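You operate a simulated robot arm through the tools that you are given. There is no shell and no other tool.

The job below is to be done with a simulated robot arm. You get a single attempt, and the scene is never put back.

Task
Move the rolled towel to the hamper lid, then fold the pink towel in three and lay it there too.
Fine: narrow side first, wide side over it.

The check looks at the end state, three seconds after you hand in, the way a careful person would. Anything else that was tipped, shoved, dropped, spilled or broken makes it a failure. Lids that push on must go on centred and level and be pressed home; caps that screw on are set level and turned clockwise until they are tight. Flat cloth is picked up by pressing the open fingertips on it (5 to 10 N) and closing them slowly along it; thin cloth reads only 2 to 8 mm in the jaws.

Robot
A 6-joint arm with a two-finger parallel gripper, fixed in place. Base frame: the origin is on the floor under the middle of its stand, x ahead of it, y to its left, z up. Readings come in cm, rad, newtons and seconds.
It reaches about 99.6 cm from its shoulder. Its first joint turns from -2.897 to 2.897 rad. Payload 3.91 kg.
Tool frame: the origin (TCP) lies between the finger pads and is the grasp point; the fingertips stand 3 cm ahead of it; z points along the fingers, y is the line along which they close. Largest opening 11 cm; finger width 2, thickness 1; the body of the gripper, 4.8 by 11.2 cm, starts 5.5 cm behind the TCP.
Orientation is that of the tool frame in the base frame, as [roll, pitch, yaw] about the fixed x, y, z axes, in that order (R = Rz(yaw) Ry(pitch) Rx(roll)). With the fingers straight down and closing along the base's y, the tool's x points along the base's -x, its y along +y and its z along -z.

Tools
- The arm moves only by the tool step_arm. Its arguments are lists of equal length, an entry for each row: "travel": the shift along the base's x, y, z in cm, a list of three; "turn": the turn, a rotation vector about the base's x, y, z in rad, a list of three; "grip": the finger opening in cm, from 0 to 11. In form: {"travel": [[dx, dy, dz], ...], "turn": [[rx, ry, rz], ...], "grip": [grip, ...]}. A call has 1 to 20 rows; each row is the pose to reach, as a shift and turn from the pose commanded when the call began. Each row takes 0.2 s and may step no farther than 5 cm and 0.15 rad from the row before; otherwise, or with a gripper value out of range, the whole call is refused. A pose out of reach is approached as far as the arm can. The call stops where the force on the tool passes 90 N (or 10 N more than at its start, if that is more) or the arm is blocked; 0.2 s more then pass. The fingers move at their own pace (about 10.8 cm/s each) and stop on an object; they squeeze with about 38 N. The grip force told is the motor's: it shows also when the fingers shut on nothing. Time passes only in rows, and 0.2 s behind the last, so rows that repeat a pose let the fingers close. It gives the time, the measured TCP pose, the force on the tool (base axes), the opening and the grip force at its end, in the units of the frame above (readings bear some noise), with the torque about the TCP (base axes, N m) and any sound that the robot's microphone picked up, and new pictures: "show" is both (left out), scene, wrist or none.
- Cameras (640 x 400 px; columns grow to the right, rows downward): "scene" is fixed at [40.37, -49.56, 134.32]; the picture's right is [-0.46, 0.89, 0.00], its down [0.84, 0.44, -0.32] and it looks along [-0.28, -0.15, -0.95] (base axes); focal length 214 px, centre (320, 200). "wrist" rides on the gripper at [7.7, 0.7, -11.4] in the tool frame; the picture's right is [-0.09, 1.00, 0.00], its down [-0.80, -0.07, -0.59] and it looks along [-0.59, -0.05, 0.80] (tool axes); focal length 270 px, centre (320, 200). There is no depth. A picture from a camera that has moved, and an enlarged one, comes with that camera's place and axes in the base frame and with its lens. The place of the scene camera against the robot may be out by one fixed shift of up to 1.8 cm in any direction.
- slide_trunk(by): slides the trunk up (or, below 0, down) by that many cm; the arm rides with it, the base frame stays. It gives what a move gives, with no picture.
- enlarge(camera, box): a new picture of the part [left, top, right, bottom] of that camera's present view, enlarged. No time passes.
- hand_in(): hands the job in; it is judged then, once.

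Nothing tells you positions but the pictures and the camera data. Unless the task says otherwise, let go and move clear before handing in.

The tools are called as name(argument=value, ...) on one line, values as JSON. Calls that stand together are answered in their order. step_arm: Moves the arm, as the interface text tells. Its arguments: {"type":"object","properties":{"travel":{"type":"array"},"turn":{"type":"array"},"grip":{"type":"array"},"show":{"type":"string","enum":["both","scene","wrist","none"]}},"required":["travel","turn","grip"]} The other tools are called the same way: slide_trunk (by) moves the trunk up or down; enlarge (camera, box) takes an enlarged picture of a part of a camera's view; hand_in () hands the job in.

At the start:

```text
time_s: 0.0
ee_pos: [43.2, -27.08, 92.31]
orientation: [-3.141, 0.0, -3.141]
wrist_force: [0.0, -0.2, 0.5]
wrist_torque: [0.0, -0.03, -0.03]
width: 10.99
finger_force: 0.0
trunk travel left (down, up): [-37.5, 16.5]
```

scene: 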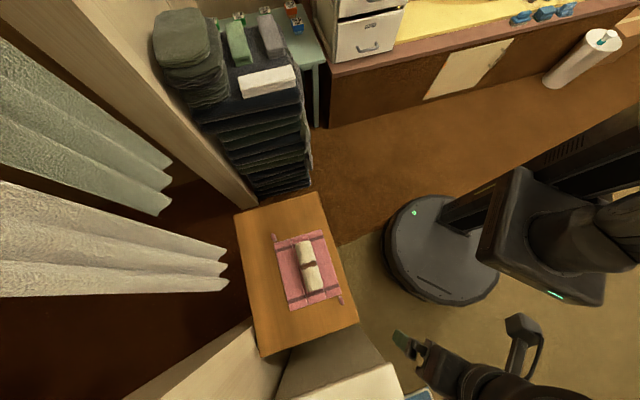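
wrist: 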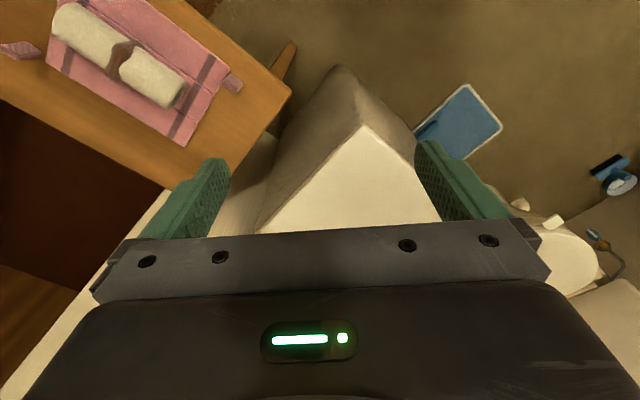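

I see a wooden table with a pink towel on it and a rolled cream towel lying on top. The hamper with its lid seems to be the pale box near the bottom of the scene view, so I'll take closer looks before moving.

enlarge(camera="scene", box=[220, 180, 380, 280])

enlarge(camera="scene", box=[220, 250, 460, 400])

enlarge(camera="wrist", box=[0, 0, 320, 200])

enlarge(camera="wrist", box=[220, 40, 540, 240])

```text
4.00 times, centred on (300, 230) of scene
camera zoom: at [40.37, -49.56, 134.32], right [-0.46, 0.89, 0.0], down [0.84, 0.44, -0.32], along [-0.28, -0.15, -0.95], focal length 858 px, centre (400, 80)
```

zoom: 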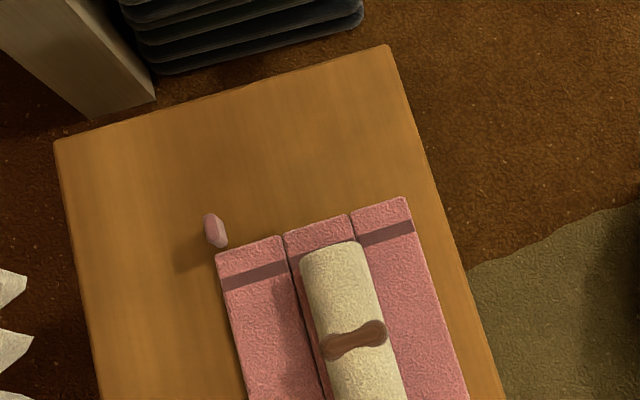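

```text
2.67 times, centred on (340, 325) of scene
camera zoom: at [40.37, -49.56, 134.32], right [-0.46, 0.89, 0.0], down [0.84, 0.44, -0.32], along [-0.28, -0.15, -0.95], focal length 572 px, centre (267, -133)
```

zoom: 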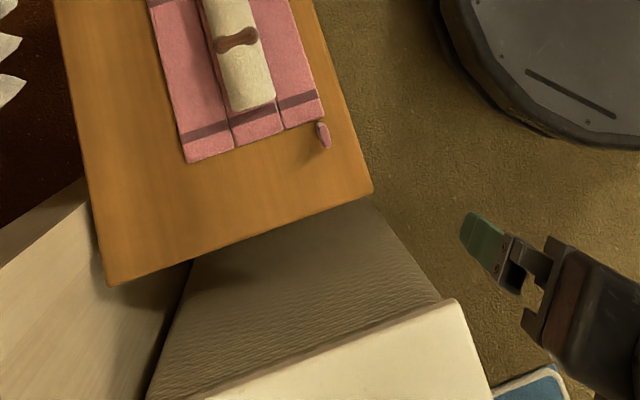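

```text
2.00 times, centred on (160, 100) of wrist
camera zoom: at [35.5, -26.48, 103.75], right [0.09, 1.0, 0.0], down [0.8, -0.07, 0.59], along [0.59, -0.05, -0.8], focal length 541 px, centre (640, 400)
```

zoom: 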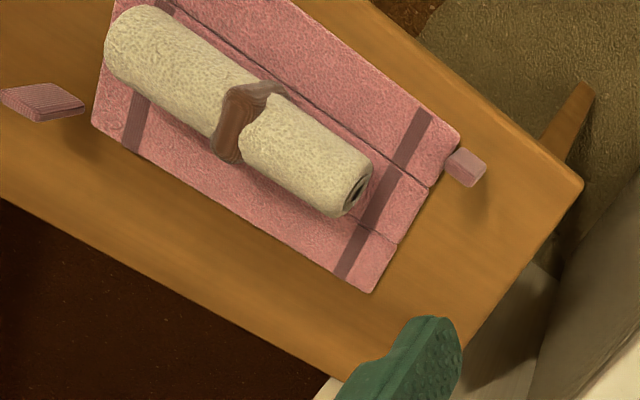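

```text
2.00 times, centred on (380, 140) of wrist
camera zoom: at [35.5, -26.48, 103.75], right [0.09, 1.0, 0.0], down [0.8, -0.07, 0.59], along [0.59, -0.05, -0.8], focal length 541 px, centre (200, 320)
```

zoom: 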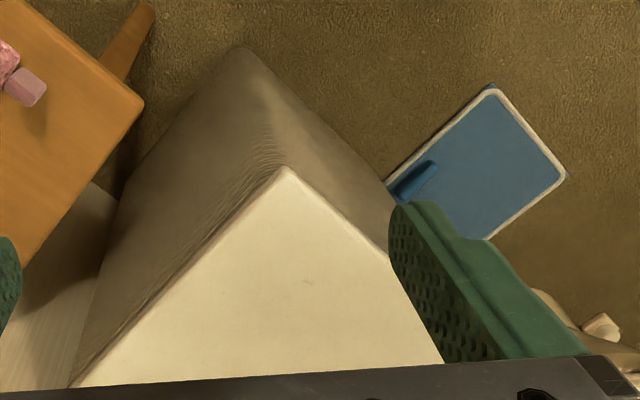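

The pink towel has two lengthwise seams and small tabs at opposite corners. The cream roll lies on it, and the square cream lid of the hamper is below and in front of the gripper. I'll move the wrist camera back and over the table to measure.

step_arm(travel=[[-2.5, -3, 0], [-5, -6, 0], [-7.5, -9, 0], [-10, -12, 0], [-12.5, -15, 0], [-15, -18, 0], [-17.5, -21, 0], [-20, -24, 0]], turn=[[0, 0, 0], [0, 0, 0], [0, 0, 0], [0, 0, 0], [0, 0, 0], [0, 0, 0], [0, 0, 0], [0, 0, 0]], grip=[11, 11, 11, 11, 11, 11, 11, 11])

```text
time_s: 1.8
ee_pos: [23.19, -51.05, 92.39]
orientation: [-3.14, 0.0, 3.141]
wrist_force: [0.7, 0.2, -0.2]
wrist_torque: [0.01, 0.02, -0.03]
width: 11.03
finger_force: 0.0
trunk travel left (down, up): [-37.5, 16.5]
camera wrist: at [15.44, -50.61, 103.74], right [0.09, 1.0, 0.0], down [0.8, -0.07, 0.59], along [0.59, -0.05, -0.8], focal length 270 px, centre (320, 200)
```

scene: 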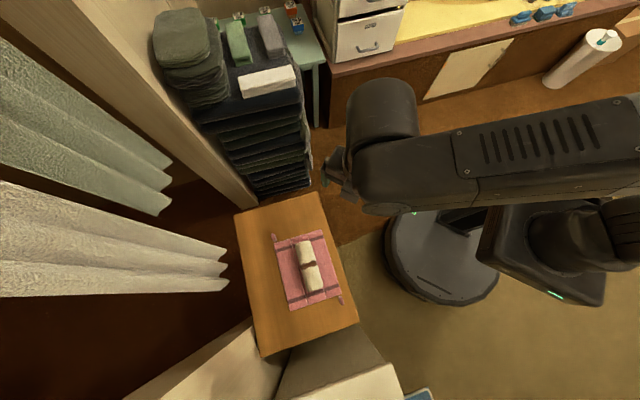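
wrist: 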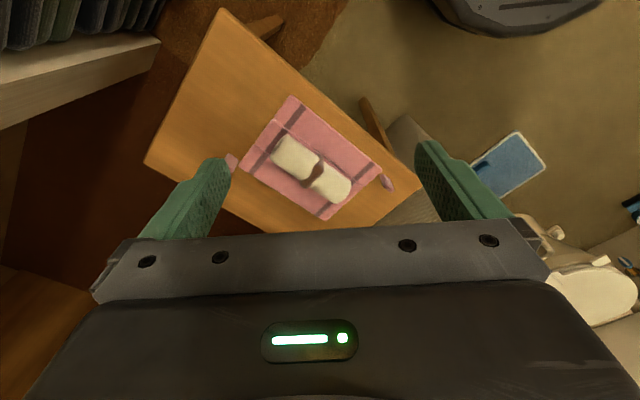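

enlarge(camera="wrist", box=[200, 80, 424, 220])

enlarge(camera="wrist", box=[140, 0, 460, 200])

```text
2.86 times, centred on (312, 150) of wrist
camera zoom: at [15.44, -50.61, 103.74], right [0.09, 1.0, 0.0], down [0.8, -0.07, 0.59], along [0.59, -0.05, -0.8], focal length 772 px, centre (343, 343)
```

zoom: 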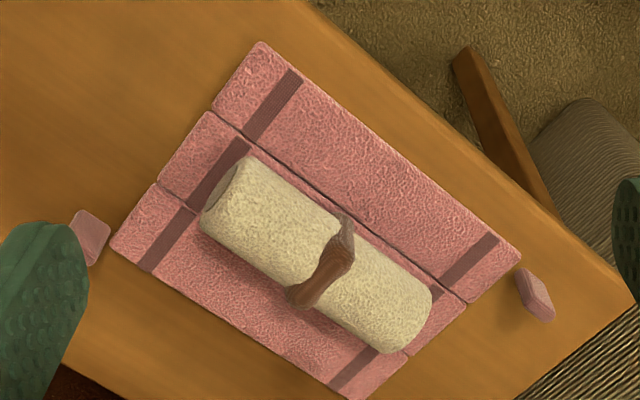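

```text
2.00 times, centred on (300, 100) of wrist
camera zoom: at [15.44, -50.61, 103.74], right [0.09, 1.0, 0.0], down [0.8, -0.07, 0.59], along [0.59, -0.05, -0.8], focal length 541 px, centre (360, 400)
```

zoom: 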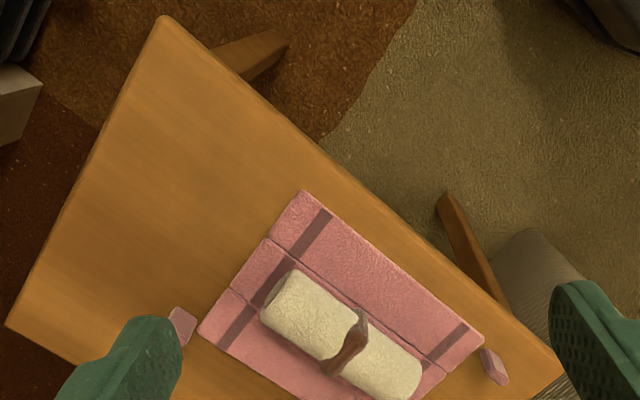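

The table top comes out near z 57, and the roll's band sits around (39, -54, 63). The towel's long axis runs at about 45°, with the narrow panel on the robot side and the wide one on the far side. Next I'll tilt the camera to see the whole hamper lid.

step_arm(travel=[[0, 3.5, 1], [0, 7, 2], [0, 10.5, 3], [0, 14, 4], [0, 17.5, 5], [0, 21, 6], [0, 24.5, 7], [0, 28, 8]], turn=[[0, -0.06, 0], [0, -0.12, 0], [0, -0.18, 0], [0, -0.24, 0], [0, -0.3, 0], [0, -0.36, 0], [0, -0.42, 0], [0, -0.48, 0]], grip=[11, 11, 11, 11, 11, 11, 11, 11], show="wrist")

```text
time_s: 3.6
ee_pos: [23.22, -23.03, 100.22]
orientation: [3.141, 0.481, 3.142]
wrist_force: [-0.2, -0.1, 0.1]
wrist_torque: [0.0, 0.0, 0.0]
width: 10.99
finger_force: 0.2
trunk travel left (down, up): [-37.5, 16.5]
camera wrist: at [11.11, -22.35, 106.8], right [0.08, 1.0, 0.04], down [0.43, -0.07, 0.9], along [0.9, -0.05, -0.44], focal length 270 px, centre (320, 200)
```

wrist: 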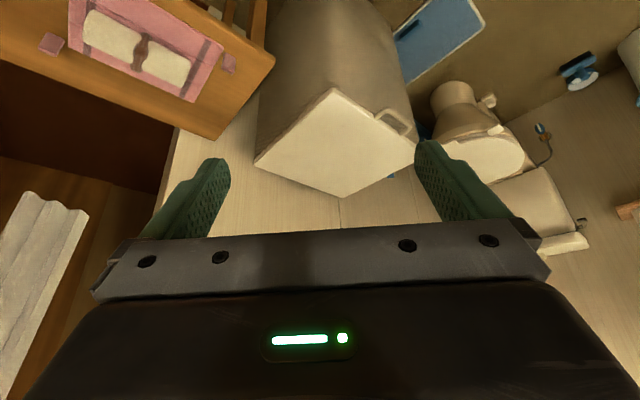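

enlarge(camera="wrist", box=[230, 70, 438, 200])

enlarge(camera="wrist", box=[20, 0, 276, 160])

```text
3.08 times, centred on (334, 135) of wrist
camera zoom: at [11.11, -22.35, 106.8], right [0.08, 1.0, 0.04], down [0.43, -0.07, 0.9], along [0.9, -0.05, -0.44], focal length 832 px, centre (277, 400)
```

zoom: 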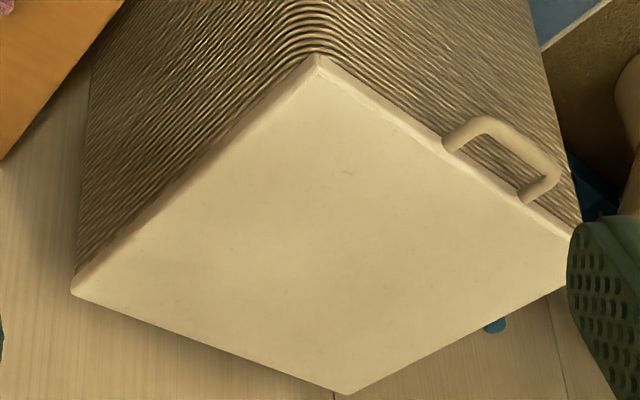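

```text
2.50 times, centred on (148, 80) of wrist
camera zoom: at [11.11, -22.35, 106.8], right [0.08, 1.0, 0.04], down [0.43, -0.07, 0.9], along [0.9, -0.05, -0.44], focal length 676 px, centre (750, 500)
```

zoom: 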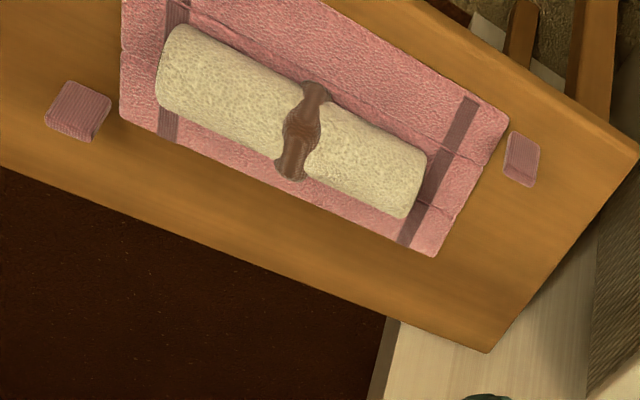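

The lid's near corner is at about (52, -21, 61) and its sides run about 36 cm at 45°, which puts its centre near (77, -20). The roll is about 5 cm thick and 15 cm long, centred near (40, -54). I'll level the tool and move over toward the roll.

step_arm(travel=[[1, -2.8, -0.6], [2, -5.6, -1.2], [3, -8.4, -1.8], [4, -11.2, -2.4], [5, -14, -3], [6, -17, -3.6], [7, -20, -4.2], [8, -23, -5]], turn=[[0, 0.06, 0], [0, 0.12, 0], [0, 0.18, 0], [0, 0.24, 0], [0, 0.3, 0], [0, 0.36, 0], [0, 0.42, 0], [0, 0.481, 0]], grip=[11, 11, 11, 11, 11, 11, 11, 11], show="none")

step_arm(travel=[[1.5, -1.4, -2], [3, -2.8, -4.5], [4.5, -4.2, -7], [6, -5.6, -10], [7.5, -7, -13], [9, -8.4, -16], [9, -8.4, -19]], turn=[[0, 0, 0.12], [0, 0, 0.24], [0, 0, 0.36], [0, 0, 0.48], [0, 0, 0.6], [0, 0, 0.7], [0, 0, 0.785]], grip=[11, 11, 11, 11, 11, 11, 11], show="both")

```text
time_s: 5.4
ee_pos: [31.19, -46.06, 95.35]
orientation: [3.141, -0.003, 3.141]
wrist_force: [-0.2, 0.6, -0.3]
wrist_torque: [0.0, -0.01, 0.0]
width: 10.99
finger_force: 0.0
trunk travel left (down, up): [-37.5, 16.5]
```

```text
time_s: 7.0
ee_pos: [40.23, -54.33, 76.3]
orientation: [-3.141, -0.001, -2.356]
wrist_force: [0.4, 0.4, -0.5]
wrist_torque: [-0.02, -0.03, 0.0]
width: 11.01
finger_force: 0.1
trunk travel left (down, up): [-37.5, 16.5]
camera wrist: at [34.21, -59.46, 87.66], right [-0.64, 0.77, 0.0], down [0.62, 0.52, 0.59], along [0.45, 0.38, -0.8], focal length 270 px, centre (320, 200)
```

scene: 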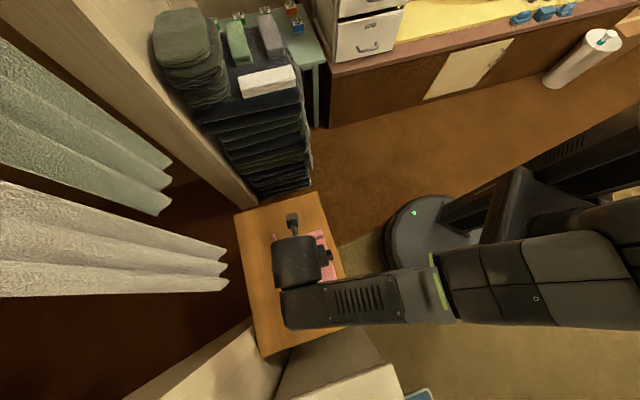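
wrist: 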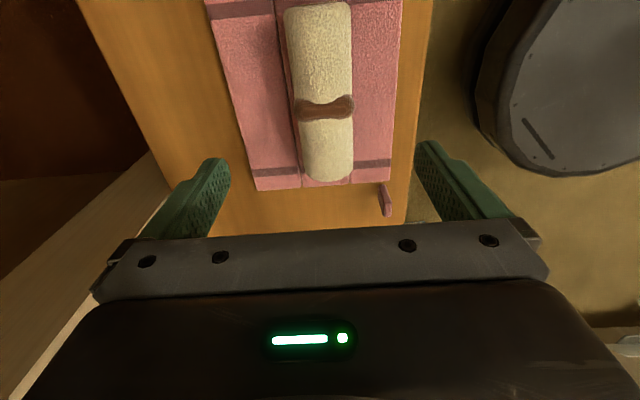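

enlarge(camera="wrist", box=[200, 0, 440, 150])

enlarge(camera="wrist", box=[240, 130, 432, 250])

```text
2.67 times, centred on (320, 75) of wrist
camera zoom: at [34.21, -59.46, 87.66], right [-0.64, 0.77, 0.0], down [0.62, 0.52, 0.59], along [0.45, 0.38, -0.8], focal length 721 px, centre (320, 533)
```

zoom: 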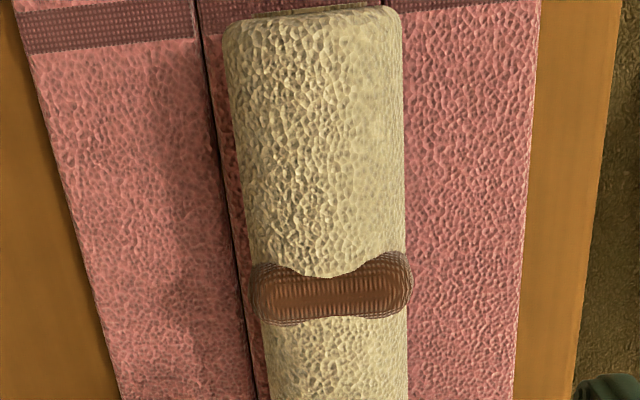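

```text
3.33 times, centred on (336, 190) of wrist
camera zoom: at [34.21, -59.46, 87.66], right [-0.64, 0.77, 0.0], down [0.62, 0.52, 0.59], along [0.45, 0.38, -0.8], focal length 901 px, centre (267, 233)
```

zoom: 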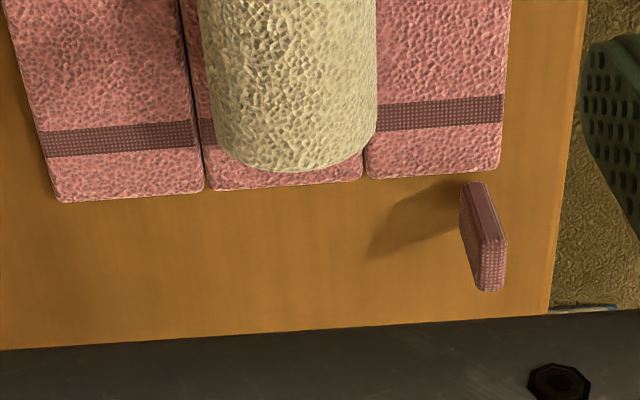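

enlarge(camera="wrist", box=[348, 168, 412, 228])

enlarge(camera="scene", box=[260, 200, 356, 260])

```text
6.67 times, centred on (380, 198) of wrist
camera zoom: at [34.21, -59.46, 87.66], right [-0.64, 0.77, 0.0], down [0.62, 0.52, 0.59], along [0.45, 0.38, -0.8], focal length 1802 px, centre (-80, 213)
```

zoom: 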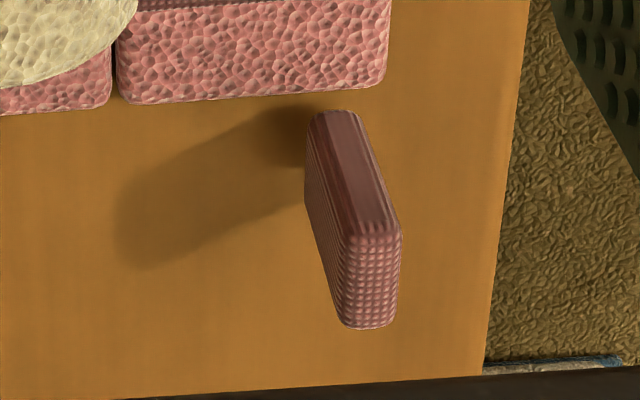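

```text
6.67 times, centred on (308, 230) of scene
camera zoom: at [40.37, -49.56, 134.32], right [-0.46, 0.89, 0.0], down [0.84, 0.44, -0.32], along [-0.28, -0.15, -0.95], focal length 1430 px, centre (400, 0)
```

zoom: 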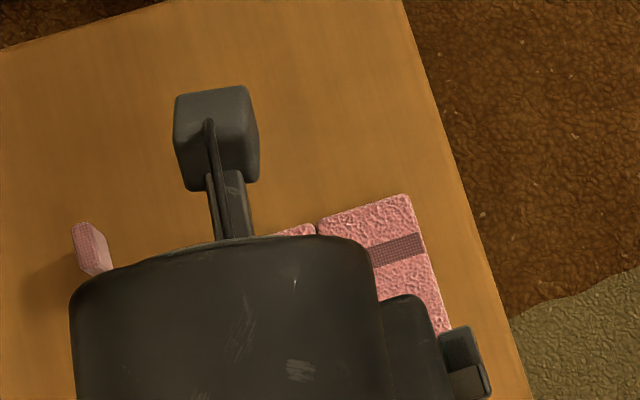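

The view is now aligned with the roll: the roll's axis sits about 0.4 cm toward the robot from the tool centre and the band is right under it. I'll descend and grip the roll at the band with the fingertips just above the pink towel.

step_arm(travel=[[-0.28, 0.28, -3], [-0.28, 0.28, -6.5], [-0.28, 0.28, -10], [-0.28, 0.28, -12.5], [-0.28, 0.28, -14.2], [-0.28, 0.28, -14.2]], turn=[[0, 0, 0], [0, 0, 0], [0, 0, 0], [0, 0, 0], [0, 0, 0], [0, 0, 0]], grip=[11, 11, 11, 11, 11, 11], show="both")

```text
time_s: 8.4
ee_pos: [39.96, -54.25, 61.99]
orientation: [-3.14, -0.003, -2.357]
wrist_force: [-0.5, -1.1, 0.6]
wrist_torque: [-0.01, -0.01, -0.02]
width: 11.0
finger_force: 0.0
trunk travel left (down, up): [-37.5, 16.5]
camera wrist: at [34.0, -59.2, 73.55], right [-0.64, 0.77, 0.0], down [0.62, 0.52, 0.59], along [0.46, 0.38, -0.8], focal length 270 px, centre (320, 200)
```

scene: 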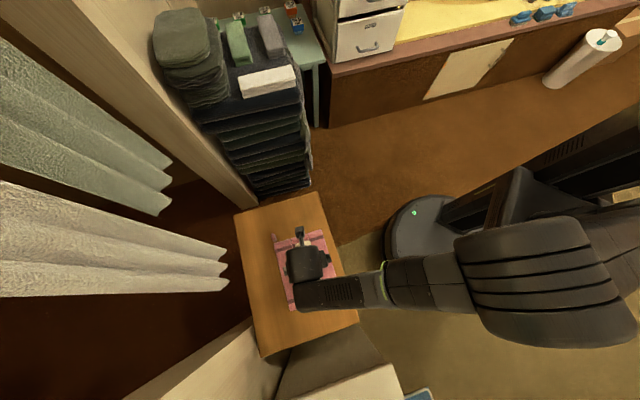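
wrist: 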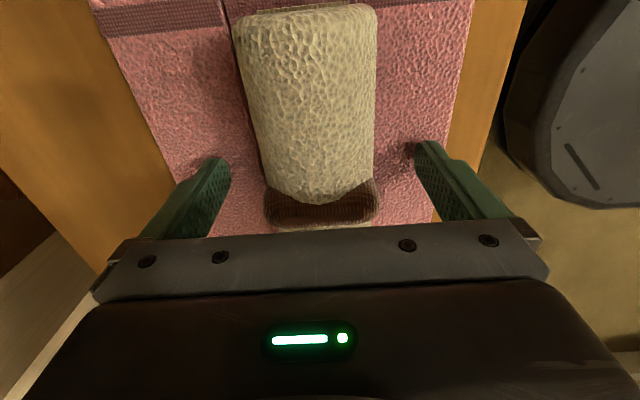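

The roll is centred between the fingers with clearance above the towel. I'll close on it gradually.

step_arm(travel=[[0, 0, 0], [0, 0, 0], [0, 0, 0], [0, 0, 0], [0, 0, 0]], turn=[[0, 0, 0], [0, 0, 0], [0, 0, 0], [0, 0, 0], [0, 0, 0]], grip=[8, 6.5, 5.5, 4.5, 4], show="wrist")

```text
time_s: 9.6
ee_pos: [39.96, -54.15, 62.04]
orientation: [-3.141, -0.001, -2.356]
wrist_force: [-0.8, 0.1, -0.2]
wrist_torque: [0.04, 0.02, -0.03]
width: 5.37
finger_force: 38.2
trunk travel left (down, up): [-37.5, 16.5]
camera wrist: at [33.99, -59.18, 73.56], right [-0.64, 0.77, 0.0], down [0.62, 0.52, 0.59], along [0.46, 0.38, -0.8], focal length 270 px, centre (320, 200)
```

wrist: 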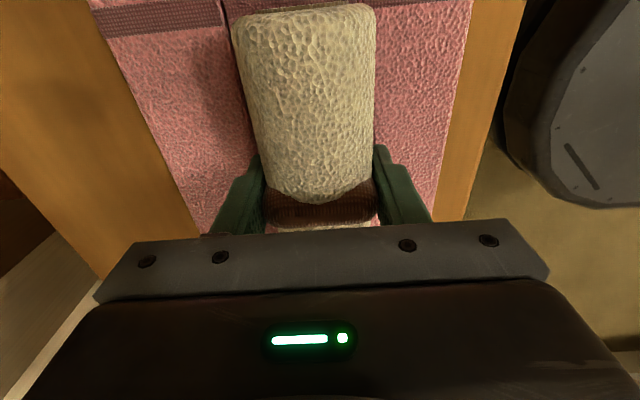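

The roll is held at 5.4 cm with full grip force. I'll lift it straight up.

step_arm(travel=[[0, 0, 1], [0, 0, 3], [0, 0, 6], [0, 0, 9], [0, 0, 12], [0, 0, 15]], turn=[[0, 0, 0], [0, 0, 0], [0, 0, 0], [0, 0, 0], [0, 0, 0], [0, 0, 0]], grip=[3.5, 3.5, 3.5, 3.5, 3.5, 3.5], show="both")

```text
time_s: 11.0
ee_pos: [39.97, -54.2, 77.21]
orientation: [-3.141, -0.002, -2.356]
wrist_force: [0.4, -0.4, -1.0]
wrist_torque: [-0.01, 0.03, -0.03]
width: 5.35
finger_force: 38.2
trunk travel left (down, up): [-37.5, 16.5]
camera wrist: at [34.03, -59.25, 88.58], right [-0.64, 0.77, 0.0], down [0.62, 0.52, 0.59], along [0.46, 0.38, -0.8], focal length 270 px, centre (320, 200)
```

scene: 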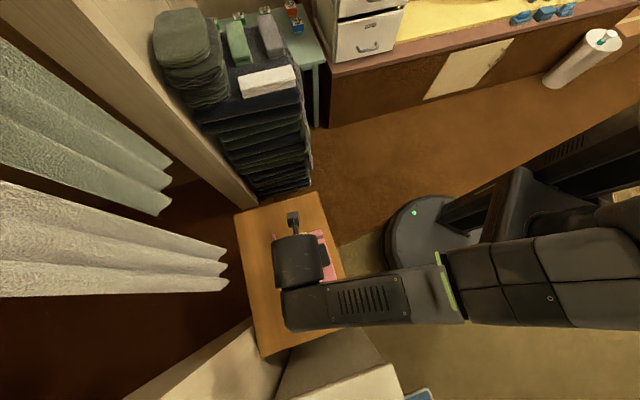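
wrist: 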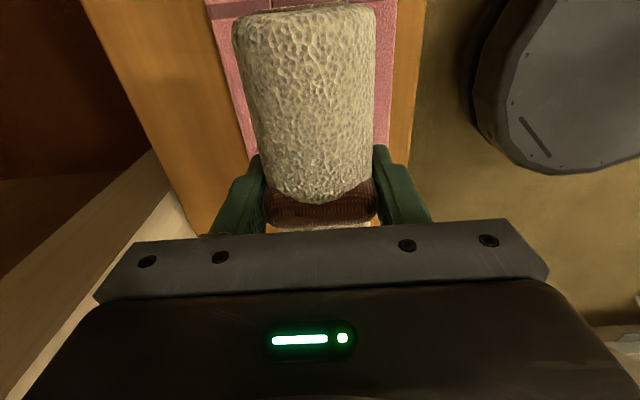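

The roll is lifted cleanly and the pink towel stayed put. I'll carry the roll at this height to above the far part of the lid.

step_arm(travel=[[3.36, 2.17, 0.2], [6.72, 4.34, 0.4], [10.08, 6.51, 0.6], [13.44, 8.68, 0.8], [16.8, 10.85, 1], [20.16, 13.02, 1.2], [23.5, 15.2, 1.4], [26.9, 17.4, 1.6], [30.2, 19.6, 1.8], [33.6, 21.7, 2], [37, 23.9, 2], [40.3, 26.1, 2]], turn=[[0, 0, 0], [0, 0, 0], [0, 0, 0], [0, 0, 0], [0, 0, 0], [0, 0, 0], [0, 0, 0], [0, 0, 0], [0, 0, 0], [0, 0, 0], [0, 0, 0], [0, 0, 0]], grip=[3.5, 3.5, 3.5, 3.5, 3.5, 3.5, 3.5, 3.5, 3.5, 3.5, 3.5, 3.5], show="both")

```text
time_s: 13.6
ee_pos: [79.91, -27.82, 79.14]
orientation: [-3.141, 0.001, -2.358]
wrist_force: [-0.1, -0.4, -0.7]
wrist_torque: [-0.02, 0.01, 0.0]
width: 5.35
finger_force: 37.6
out of reach, approached as far as the arm can: row 12
trunk travel left (down, up): [-37.5, 16.5]
camera wrist: at [73.97, -32.9, 90.58], right [-0.64, 0.77, 0.0], down [0.62, 0.52, 0.59], along [0.46, 0.38, -0.8], focal length 270 px, centre (320, 200)
```

scene: 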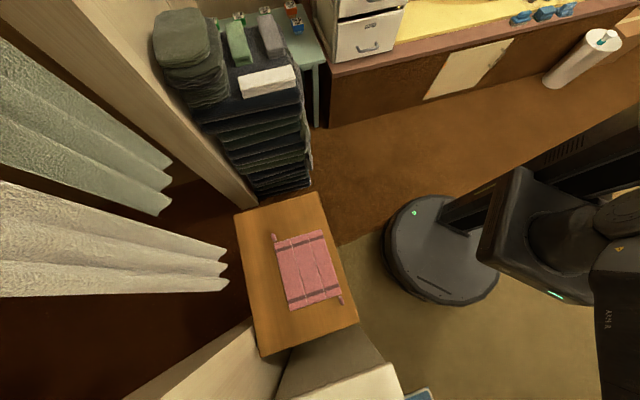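
wrist: 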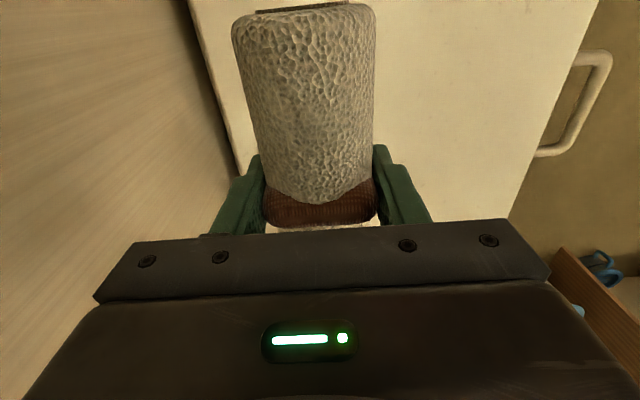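

The left lid edge is about 10.5 cm beyond the roll and the lid measures about 36 cm wide, so the roll is well inside. I'll pull in slightly for reach and lower it.

step_arm(travel=[[-1, 0.3, -2], [-1.5, 0.5, -5], [-1.5, 0.5, -8], [-1.5, 0.5, -10], [-1.5, 0.5, -12], [-1.5, 0.5, -13]], turn=[[0, 0, 0], [0, 0, 0], [0, 0, 0], [0, 0, 0], [0, 0, 0], [0, 0, 0]], grip=[3.5, 3.5, 3.5, 3.5, 3.5, 3.5], show="wrist")

```text
time_s: 15.0
ee_pos: [78.41, -27.51, 66.0]
orientation: [3.141, -0.002, -2.357]
wrist_force: [-0.8, -0.1, -0.8]
wrist_torque: [-0.01, -0.02, -0.01]
width: 5.35
finger_force: 37.6
trunk travel left (down, up): [-37.5, 16.5]
camera wrist: at [72.49, -32.48, 77.43], right [-0.64, 0.77, 0.0], down [0.62, 0.52, 0.59], along [0.46, 0.38, -0.8], focal length 270 px, centre (320, 200)
```

wrist: 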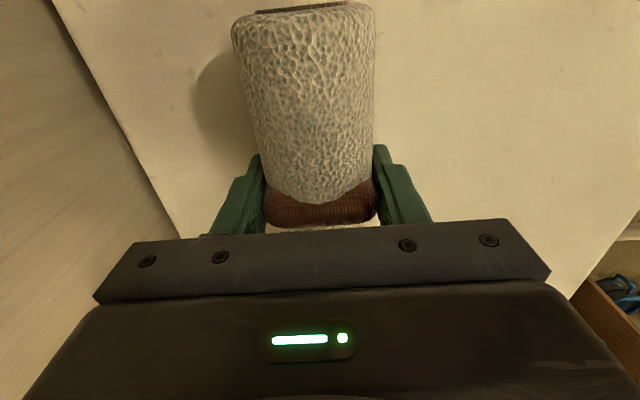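

The roll is just above the lid. I'll creep down until contact shows in the force.

step_arm(travel=[[0, 0, -0.3], [0, 0, -0.6], [0, 0, -0.9]], turn=[[0, 0, 0], [0, 0, 0], [0, 0, 0]], grip=[3.5, 3.5, 3.5], show="none")

```text
time_s: 15.8
ee_pos: [78.46, -27.43, 65.27]
orientation: [3.141, -0.001, -2.356]
wrist_force: [-0.2, 0.9, 2.7]
wrist_torque: [0.01, 0.11, -0.02]
width: 5.35
finger_force: 38.8
trunk travel left (down, up): [-37.5, 16.5]
```

step_arm(travel=[[0, 0, -0.2], [0, 0, -0.2]], turn=[[0, 0, 0], [0, 0, 0]], grip=[3.5, 3.5], show="wrist")

```text
time_s: 16.4
ee_pos: [78.42, -27.51, 65.29]
orientation: [-3.139, 0.0, -2.357]
wrist_force: [0.6, 0.7, 13.0]
wrist_torque: [-0.09, 0.61, 0.01]
width: 5.34
finger_force: 37.8
trunk travel left (down, up): [-37.5, 16.5]
camera wrist: at [72.4, -32.46, 76.64], right [-0.64, 0.77, 0.0], down [0.62, 0.52, 0.59], along [0.46, 0.38, -0.8], focal length 270 px, centre (320, 200)
```

wrist: 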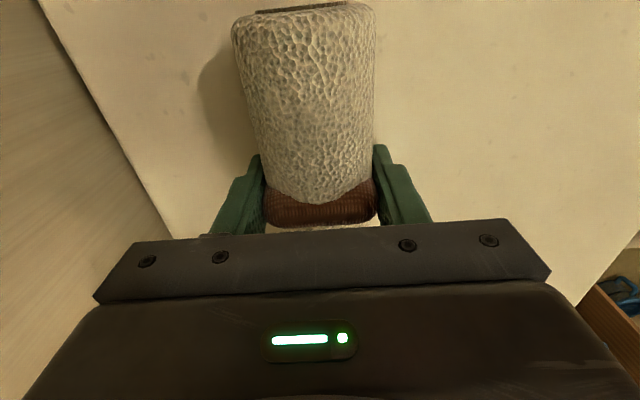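

The roll touches the lid with about 13 N. I'll ease up a touch and open slowly.

step_arm(travel=[[0, 0, 0.12], [0, 0, 0.12], [0, 0, 0.12], [0, 0, 0.12], [0, 0, 0.12], [0, 0, 0.12], [0, 0, 0.12], [0, 0, 0.12], [0, 0, 0.12]], turn=[[0, 0, 0], [0, 0, 0], [0, 0, 0], [0, 0, 0], [0, 0, 0], [0, 0, 0], [0, 0, 0], [0, 0, 0], [0, 0, 0]], grip=[5.2, 5.4, 5.5, 5.7, 6, 6.5, 7, 7.5, 8], show="wrist")

```text
time_s: 18.4
ee_pos: [78.46, -27.42, 65.13]
orientation: [3.142, -0.003, -2.358]
wrist_force: [-0.1, -0.5, -0.3]
wrist_torque: [0.0, 0.02, 0.01]
width: 8.0
finger_force: 0.1
trunk travel left (down, up): [-37.5, 16.5]
camera wrist: at [72.43, -32.5, 76.56], right [-0.64, 0.77, 0.0], down [0.62, 0.52, 0.59], along [0.46, 0.38, -0.8], focal length 270 px, centre (320, 200)
```

wrist: 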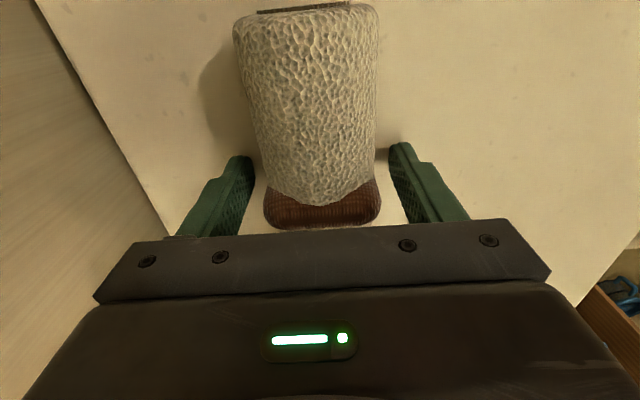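

The roll stays put between the open fingers. I'll open more and rise clear, then check.

step_arm(travel=[[0, 0, 0], [0, 0, 1], [0, 0, 3], [0, 0, 6], [0, 0, 9], [-1, 0, 12]], turn=[[0, 0, 0], [0, 0, 0], [0, 0, 0], [0, 0, 0], [0, 0, 0], [0, 0, 0]], grip=[9.5, 10.5, 11, 11, 11, 11], show="wrist")

```text
time_s: 19.8
ee_pos: [77.28, -27.49, 77.15]
orientation: [-3.141, -0.002, -2.358]
wrist_force: [-0.1, -0.2, -0.5]
wrist_torque: [0.0, 0.02, -0.03]
width: 11.0
finger_force: 0.0
trunk travel left (down, up): [-37.5, 16.5]
camera wrist: at [71.33, -32.53, 88.61], right [-0.64, 0.77, 0.0], down [0.62, 0.52, 0.59], along [0.46, 0.38, -0.8], focal length 270 px, centre (320, 200)
```

wrist: 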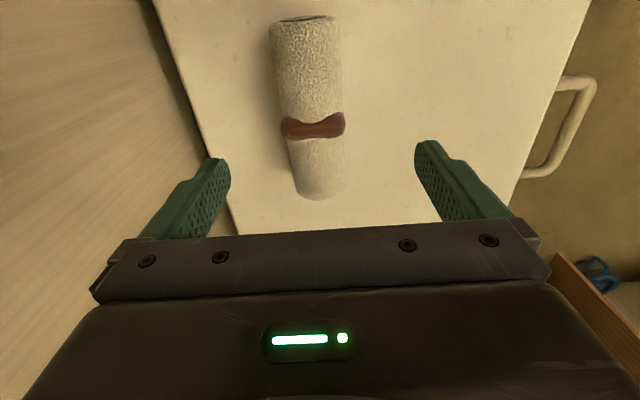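

The roll rests steadily on the lid. I'll return over the table to inspect the now uncovered pink towel.

step_arm(travel=[[-3.6, -2.6, 0.5], [-7.2, -5.2, 1], [-10.8, -7.8, 1.5], [-14.4, -10.4, 2], [-18, -13, 2.5], [-21.6, -15.6, 3], [-25.2, -18.2, 3], [-28.8, -20.8, 3], [-32.4, -23.4, 3], [-36, -26, 3], [-39.6, -29, 3], [-43, -32, 3], [-45, -34.5, 3]], turn=[[0, 0, 0], [0, 0, 0], [0, 0, 0], [0, 0, 0], [0, 0, 0], [0, 0, 0], [0, 0, 0], [0, 0, 0], [0, 0, 0], [0, 0, 0], [0, 0, 0], [0, 0, 0], [0, 0, 0]], grip=[11, 11, 11, 11, 11, 11, 11, 11, 11, 11, 11, 11, 11], show="both")

```text
time_s: 22.6
ee_pos: [32.28, -62.03, 80.09]
orientation: [-3.141, 0.0, -2.356]
wrist_force: [-0.3, 0.0, -0.6]
wrist_torque: [0.02, 0.0, -0.01]
width: 11.02
finger_force: 0.1
trunk travel left (down, up): [-37.5, 16.5]
camera wrist: at [26.34, -67.1, 91.55], right [-0.64, 0.77, 0.0], down [0.62, 0.52, 0.59], along [0.46, 0.38, -0.8], focal length 270 px, centre (320, 200)
```

scene: 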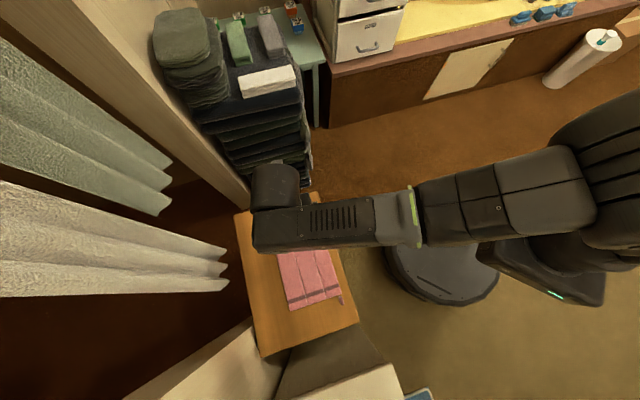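
wrist: 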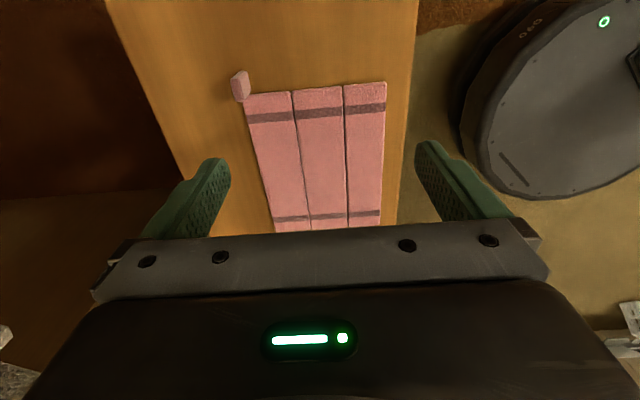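

enlarge(camera="wrist", box=[220, 60, 412, 180])

enlarge(camera="wrist", box=[212, 56, 276, 116])

enlarge(camera="wrist", box=[240, 150, 400, 250])

```text
3.33 times, centred on (316, 120) of wrist
camera zoom: at [26.34, -67.1, 91.55], right [-0.64, 0.77, 0.0], down [0.62, 0.52, 0.59], along [0.46, 0.38, -0.8], focal length 901 px, centre (333, 467)
```

zoom: 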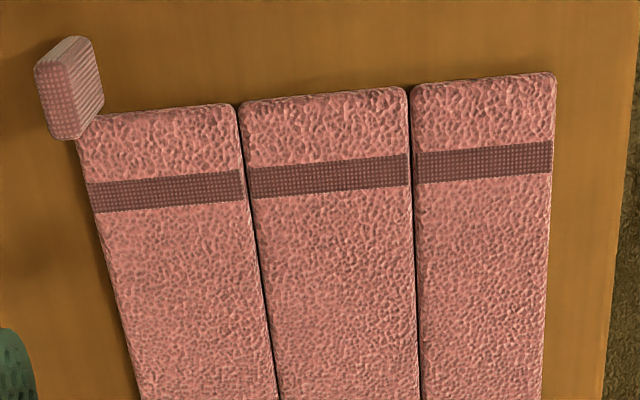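

```text
6.67 times, centred on (244, 86) of wrist
camera zoom: at [26.34, -67.1, 91.55], right [-0.64, 0.77, 0.0], down [0.62, 0.52, 0.59], along [0.46, 0.38, -0.8], focal length 1802 px, centre (827, 960)
```

zoom: 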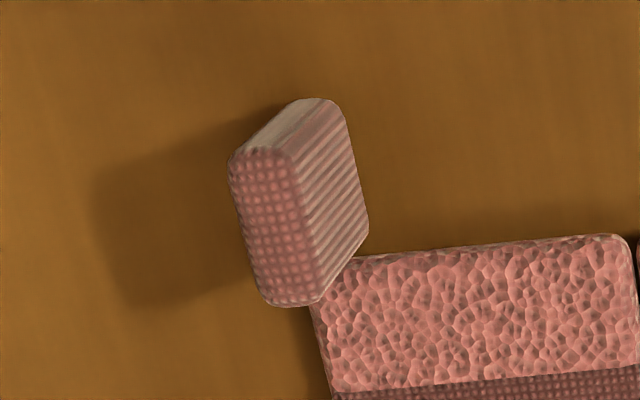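

```text
4.00 times, centred on (320, 200) of wrist
camera zoom: at [26.34, -67.1, 91.55], right [-0.64, 0.77, 0.0], down [0.62, 0.52, 0.59], along [0.46, 0.38, -0.8], focal length 1081 px, centre (320, 200)
```

zoom: 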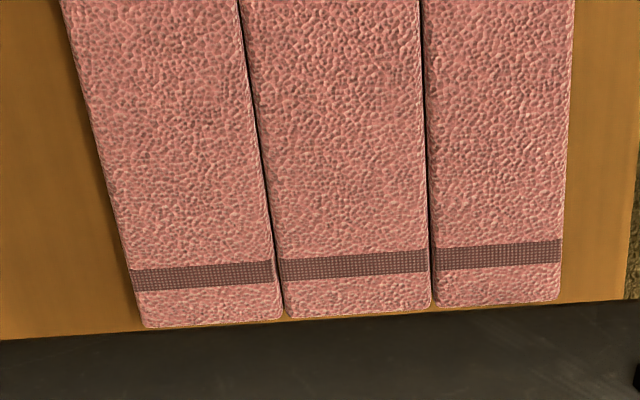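

The narrow panel is the one on the robot side and the wide one is on the far side. Each outer panel carries a small upright plate-like tab just past its end. I'll move over the narrow panel's tab, at about (44.5, -40.2), to look closely before gripping it.

step_arm(travel=[[1.8, 3.1, -0.5], [3.5, 6.2, -1], [5.2, 9.3, -2], [7, 12.4, -3], [8.7, 15.5, -4.5], [10.5, 18.7, -6], [12.2, 21.8, -8]], turn=[[0, 0, 0], [0, 0, 0], [0, 0, 0], [0, 0, 0], [0, 0, 0], [0, 0, 0], [0, 0, 0]], grip=[10, 9, 8, 7, 6, 5, 5], show="both")

```text
time_s: 24.2
ee_pos: [44.61, -40.08, 71.99]
orientation: [-3.141, -0.001, -2.358]
wrist_force: [-0.5, 0.1, -0.4]
wrist_torque: [0.01, -0.02, 0.0]
width: 4.98
finger_force: 0.2
trunk travel left (down, up): [-37.5, 16.5]
camera wrist: at [38.55, -45.07, 83.42], right [-0.64, 0.77, 0.0], down [0.62, 0.52, 0.59], along [0.46, 0.38, -0.8], focal length 270 px, centre (320, 200)
```

scene: 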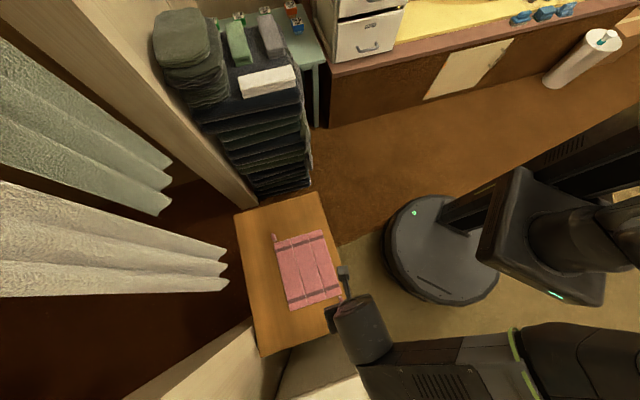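
wrist: 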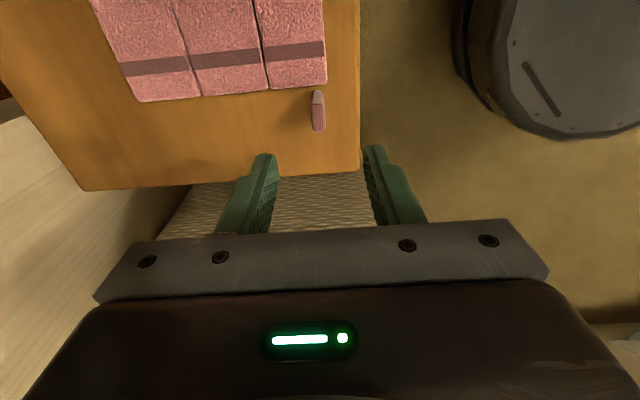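

enlarge(camera="wrist", box=[270, 65, 366, 145])

enlarge(camera="scene", box=[264, 225, 344, 315])

```text
5.00 times, centred on (318, 105) of wrist
camera zoom: at [38.55, -45.07, 83.42], right [-0.64, 0.77, 0.0], down [0.62, 0.52, 0.59], along [0.46, 0.38, -0.8], focal length 1351 px, centre (330, 675)
```

zoom: 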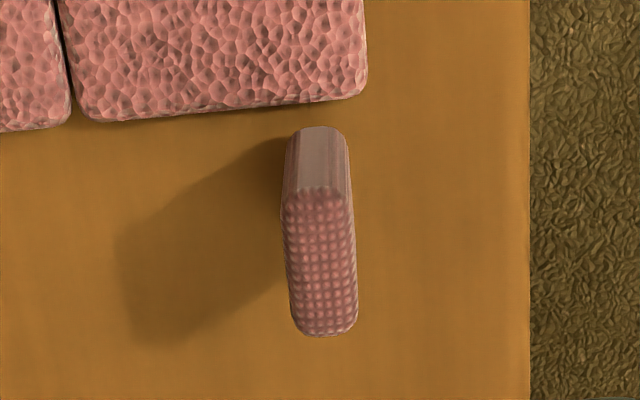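

```text
4.44 times, centred on (304, 270) of scene
camera zoom: at [40.37, -49.56, 134.32], right [-0.46, 0.89, 0.0], down [0.84, 0.44, -0.32], along [-0.28, -0.15, -0.95], focal length 953 px, centre (391, -111)
```

zoom: 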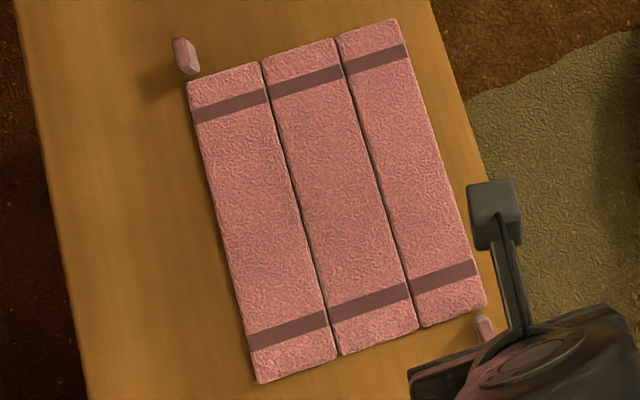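

The tab is a plate about 0.9 cm thick, standing from about 58.6 to 62.2 cm and just past the towel's end. It's almost exactly under the tool. I'll lower so the fingers straddle it.

step_arm(travel=[[-0.1, -0.15, -3], [-0.1, -0.2, -6], [-0.1, -0.2, -8.5], [-0.1, -0.2, -10.3], [-0.1, -0.2, -10.3]], turn=[[0, 0, 0], [0, 0, 0], [0, 0, 0], [0, 0, 0], [0, 0, 0]], grip=[4.5, 4.5, 4.5, 4.5, 4.5], show="wrist")

```text
time_s: 25.4
ee_pos: [44.52, -40.26, 61.75]
orientation: [-3.14, 0.0, -2.355]
wrist_force: [-0.3, -0.1, 0.0]
wrist_torque: [-0.01, -0.01, 0.0]
width: 4.5
finger_force: 0.0
trunk travel left (down, up): [-37.5, 16.5]
camera wrist: at [38.54, -45.34, 73.19], right [-0.64, 0.77, 0.0], down [0.62, 0.52, 0.59], along [0.46, 0.38, -0.8], focal length 270 px, centre (320, 200)
```

wrist: 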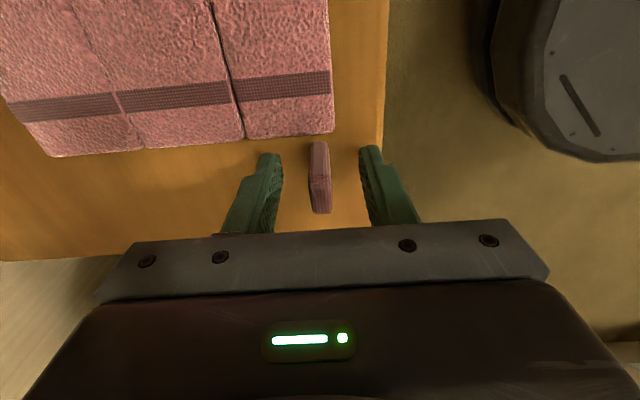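

The tab stands midway between the fingers. I'll close on it.

step_arm(travel=[[0, 0, 0], [0, 0, 0], [0, 0, 0], [0, 0, 0], [0, 0, 0], [0, 0, 0]], turn=[[0, 0, 0], [0, 0, 0], [0, 0, 0], [0, 0, 0], [0, 0, 0], [0, 0, 0]], grip=[3, 2, 1.5, 1, 0.5, 0.2], show="wrist")

```text
time_s: 26.8
ee_pos: [44.53, -40.28, 61.78]
orientation: [-3.14, -0.001, -2.357]
wrist_force: [-0.3, 0.2, -0.4]
wrist_torque: [0.03, -0.02, 0.09]
width: 1.01
finger_force: 38.2
trunk travel left (down, up): [-37.5, 16.5]
camera wrist: at [38.53, -45.33, 73.21], right [-0.64, 0.77, 0.0], down [0.62, 0.52, 0.59], along [0.46, 0.38, -0.8], focal length 270 px, centre (320, 200)
```

wrist: 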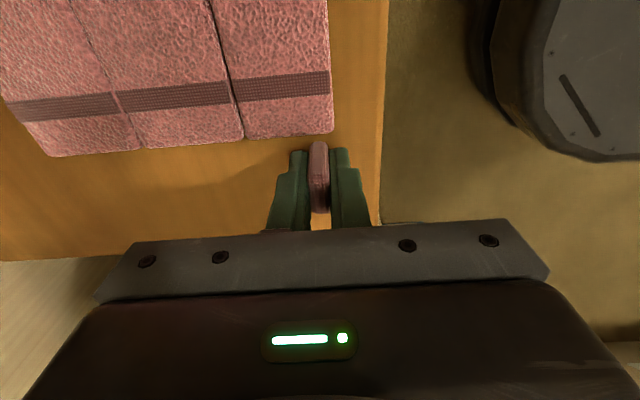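

The tab is held (1.0 cm, 38 N). I'll try a small lift along the fold arc and read the force and torque to see how it's hinged.

step_arm(travel=[[0, 0, 0.2], [0.01, -0.01, 0.4], [0.02, -0.02, 0.6]], turn=[[0, 0, 0], [0, 0, 0], [0, 0, 0]], grip=[0.2, 0.2, 0.2], show="wrist")

enlarge(camera="scene", box=[264, 225, 360, 315])

```text
time_s: 27.6
ee_pos: [44.47, -40.38, 62.4]
orientation: [3.14, -0.003, -2.357]
wrist_force: [0.5, 1.1, -0.2]
wrist_torque: [-0.01, -0.01, 0.02]
width: 1.0
finger_force: 38.0
trunk travel left (down, up): [-37.5, 16.5]
camera wrist: at [38.5, -45.39, 73.85], right [-0.64, 0.77, 0.0], down [0.62, 0.52, 0.59], along [0.46, 0.38, -0.8], focal length 270 px, centre (320, 200)
```

wrist: 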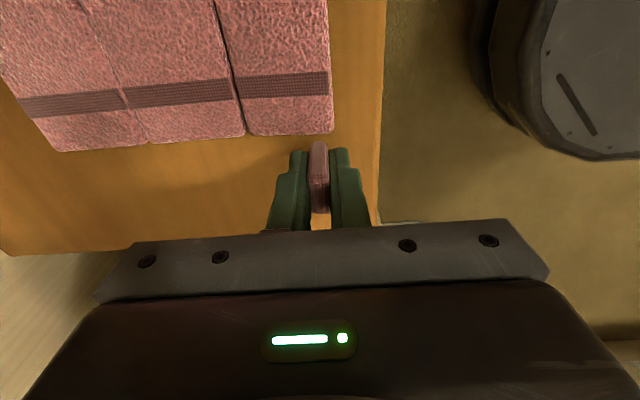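

```text
4.44 times, centred on (312, 270) of scene
camera zoom: at [40.37, -49.56, 134.32], right [-0.46, 0.89, 0.0], down [0.84, 0.44, -0.32], along [-0.28, -0.15, -0.95], focal length 953 px, centre (356, -111)
```

zoom: 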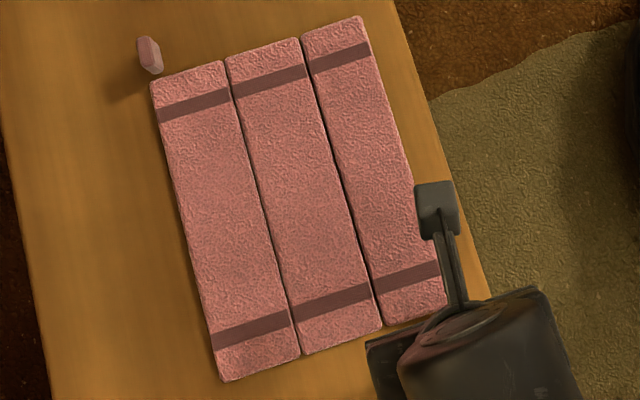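

Almost no force or torque, so the tab seems free to pivot. I'll carry on along the arc to about 35° and check that the panel follows.

step_arm(travel=[[0.06, -0.06, 0.35], [0.12, -0.12, 0.67], [0.2, -0.2, 0.97], [0.29, -0.29, 1.27], [0.4, -0.4, 1.55], [0.51, -0.51, 1.83]], turn=[[0, 0, 0], [0, 0, 0], [0, 0, 0], [0, 0, 0], [0, 0, 0], [0, 0, 0]], grip=[0.2, 0.2, 0.2, 0.2, 0.2, 0.2], show="both")

enlarge(camera="wrist", box=[60, 0, 380, 200])

enlarge(camera="scene", box=[264, 225, 360, 315])

```text
time_s: 29.0
ee_pos: [44.91, -40.78, 64.21]
orientation: [3.142, -0.002, -2.356]
wrist_force: [-1.2, 0.6, 0.8]
wrist_torque: [0.01, 0.01, -0.1]
width: 1.02
finger_force: 37.5
trunk travel left (down, up): [-37.5, 16.5]
camera wrist: at [39.03, -45.89, 75.68], right [-0.64, 0.77, 0.0], down [0.62, 0.52, 0.59], along [0.46, 0.38, -0.8], focal length 270 px, centre (320, 200)
```

scene: 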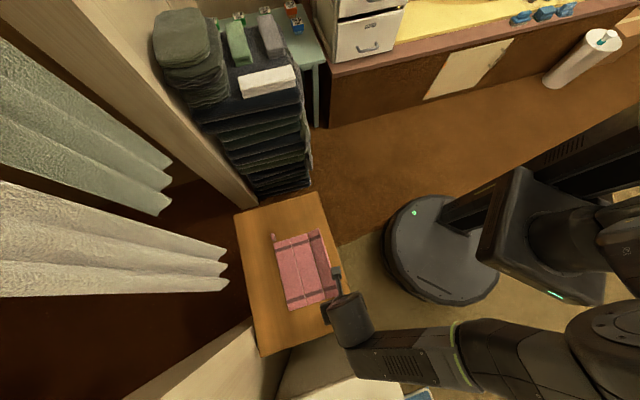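
wrist: 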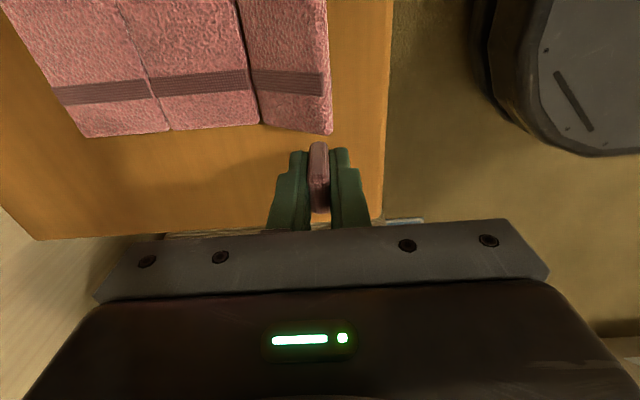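

```text
2.00 times, centred on (220, 100) of wrist
camera zoom: at [39.03, -45.89, 75.68], right [-0.64, 0.77, 0.0], down [0.62, 0.52, 0.59], along [0.46, 0.38, -0.8], focal length 541 px, centre (520, 400)
```

zoom: 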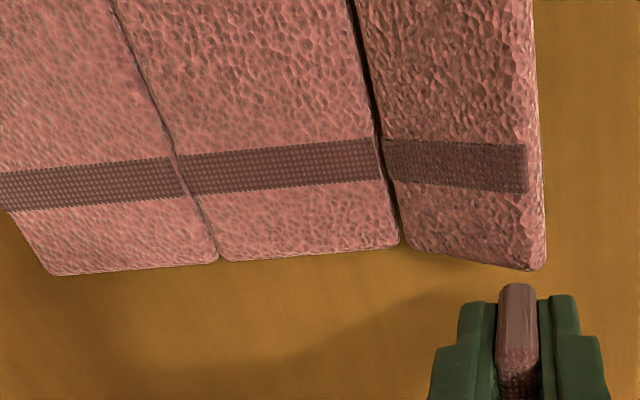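

```text
4.44 times, centred on (312, 270) of scene
camera zoom: at [40.37, -49.56, 134.32], right [-0.46, 0.89, 0.0], down [0.84, 0.44, -0.32], along [-0.28, -0.15, -0.95], focal length 953 px, centre (356, -111)
```

zoom: 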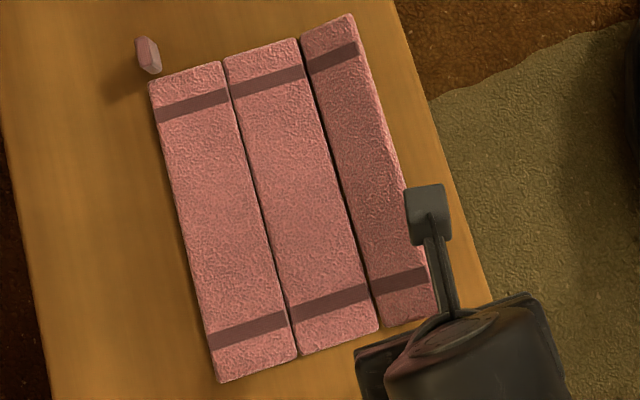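

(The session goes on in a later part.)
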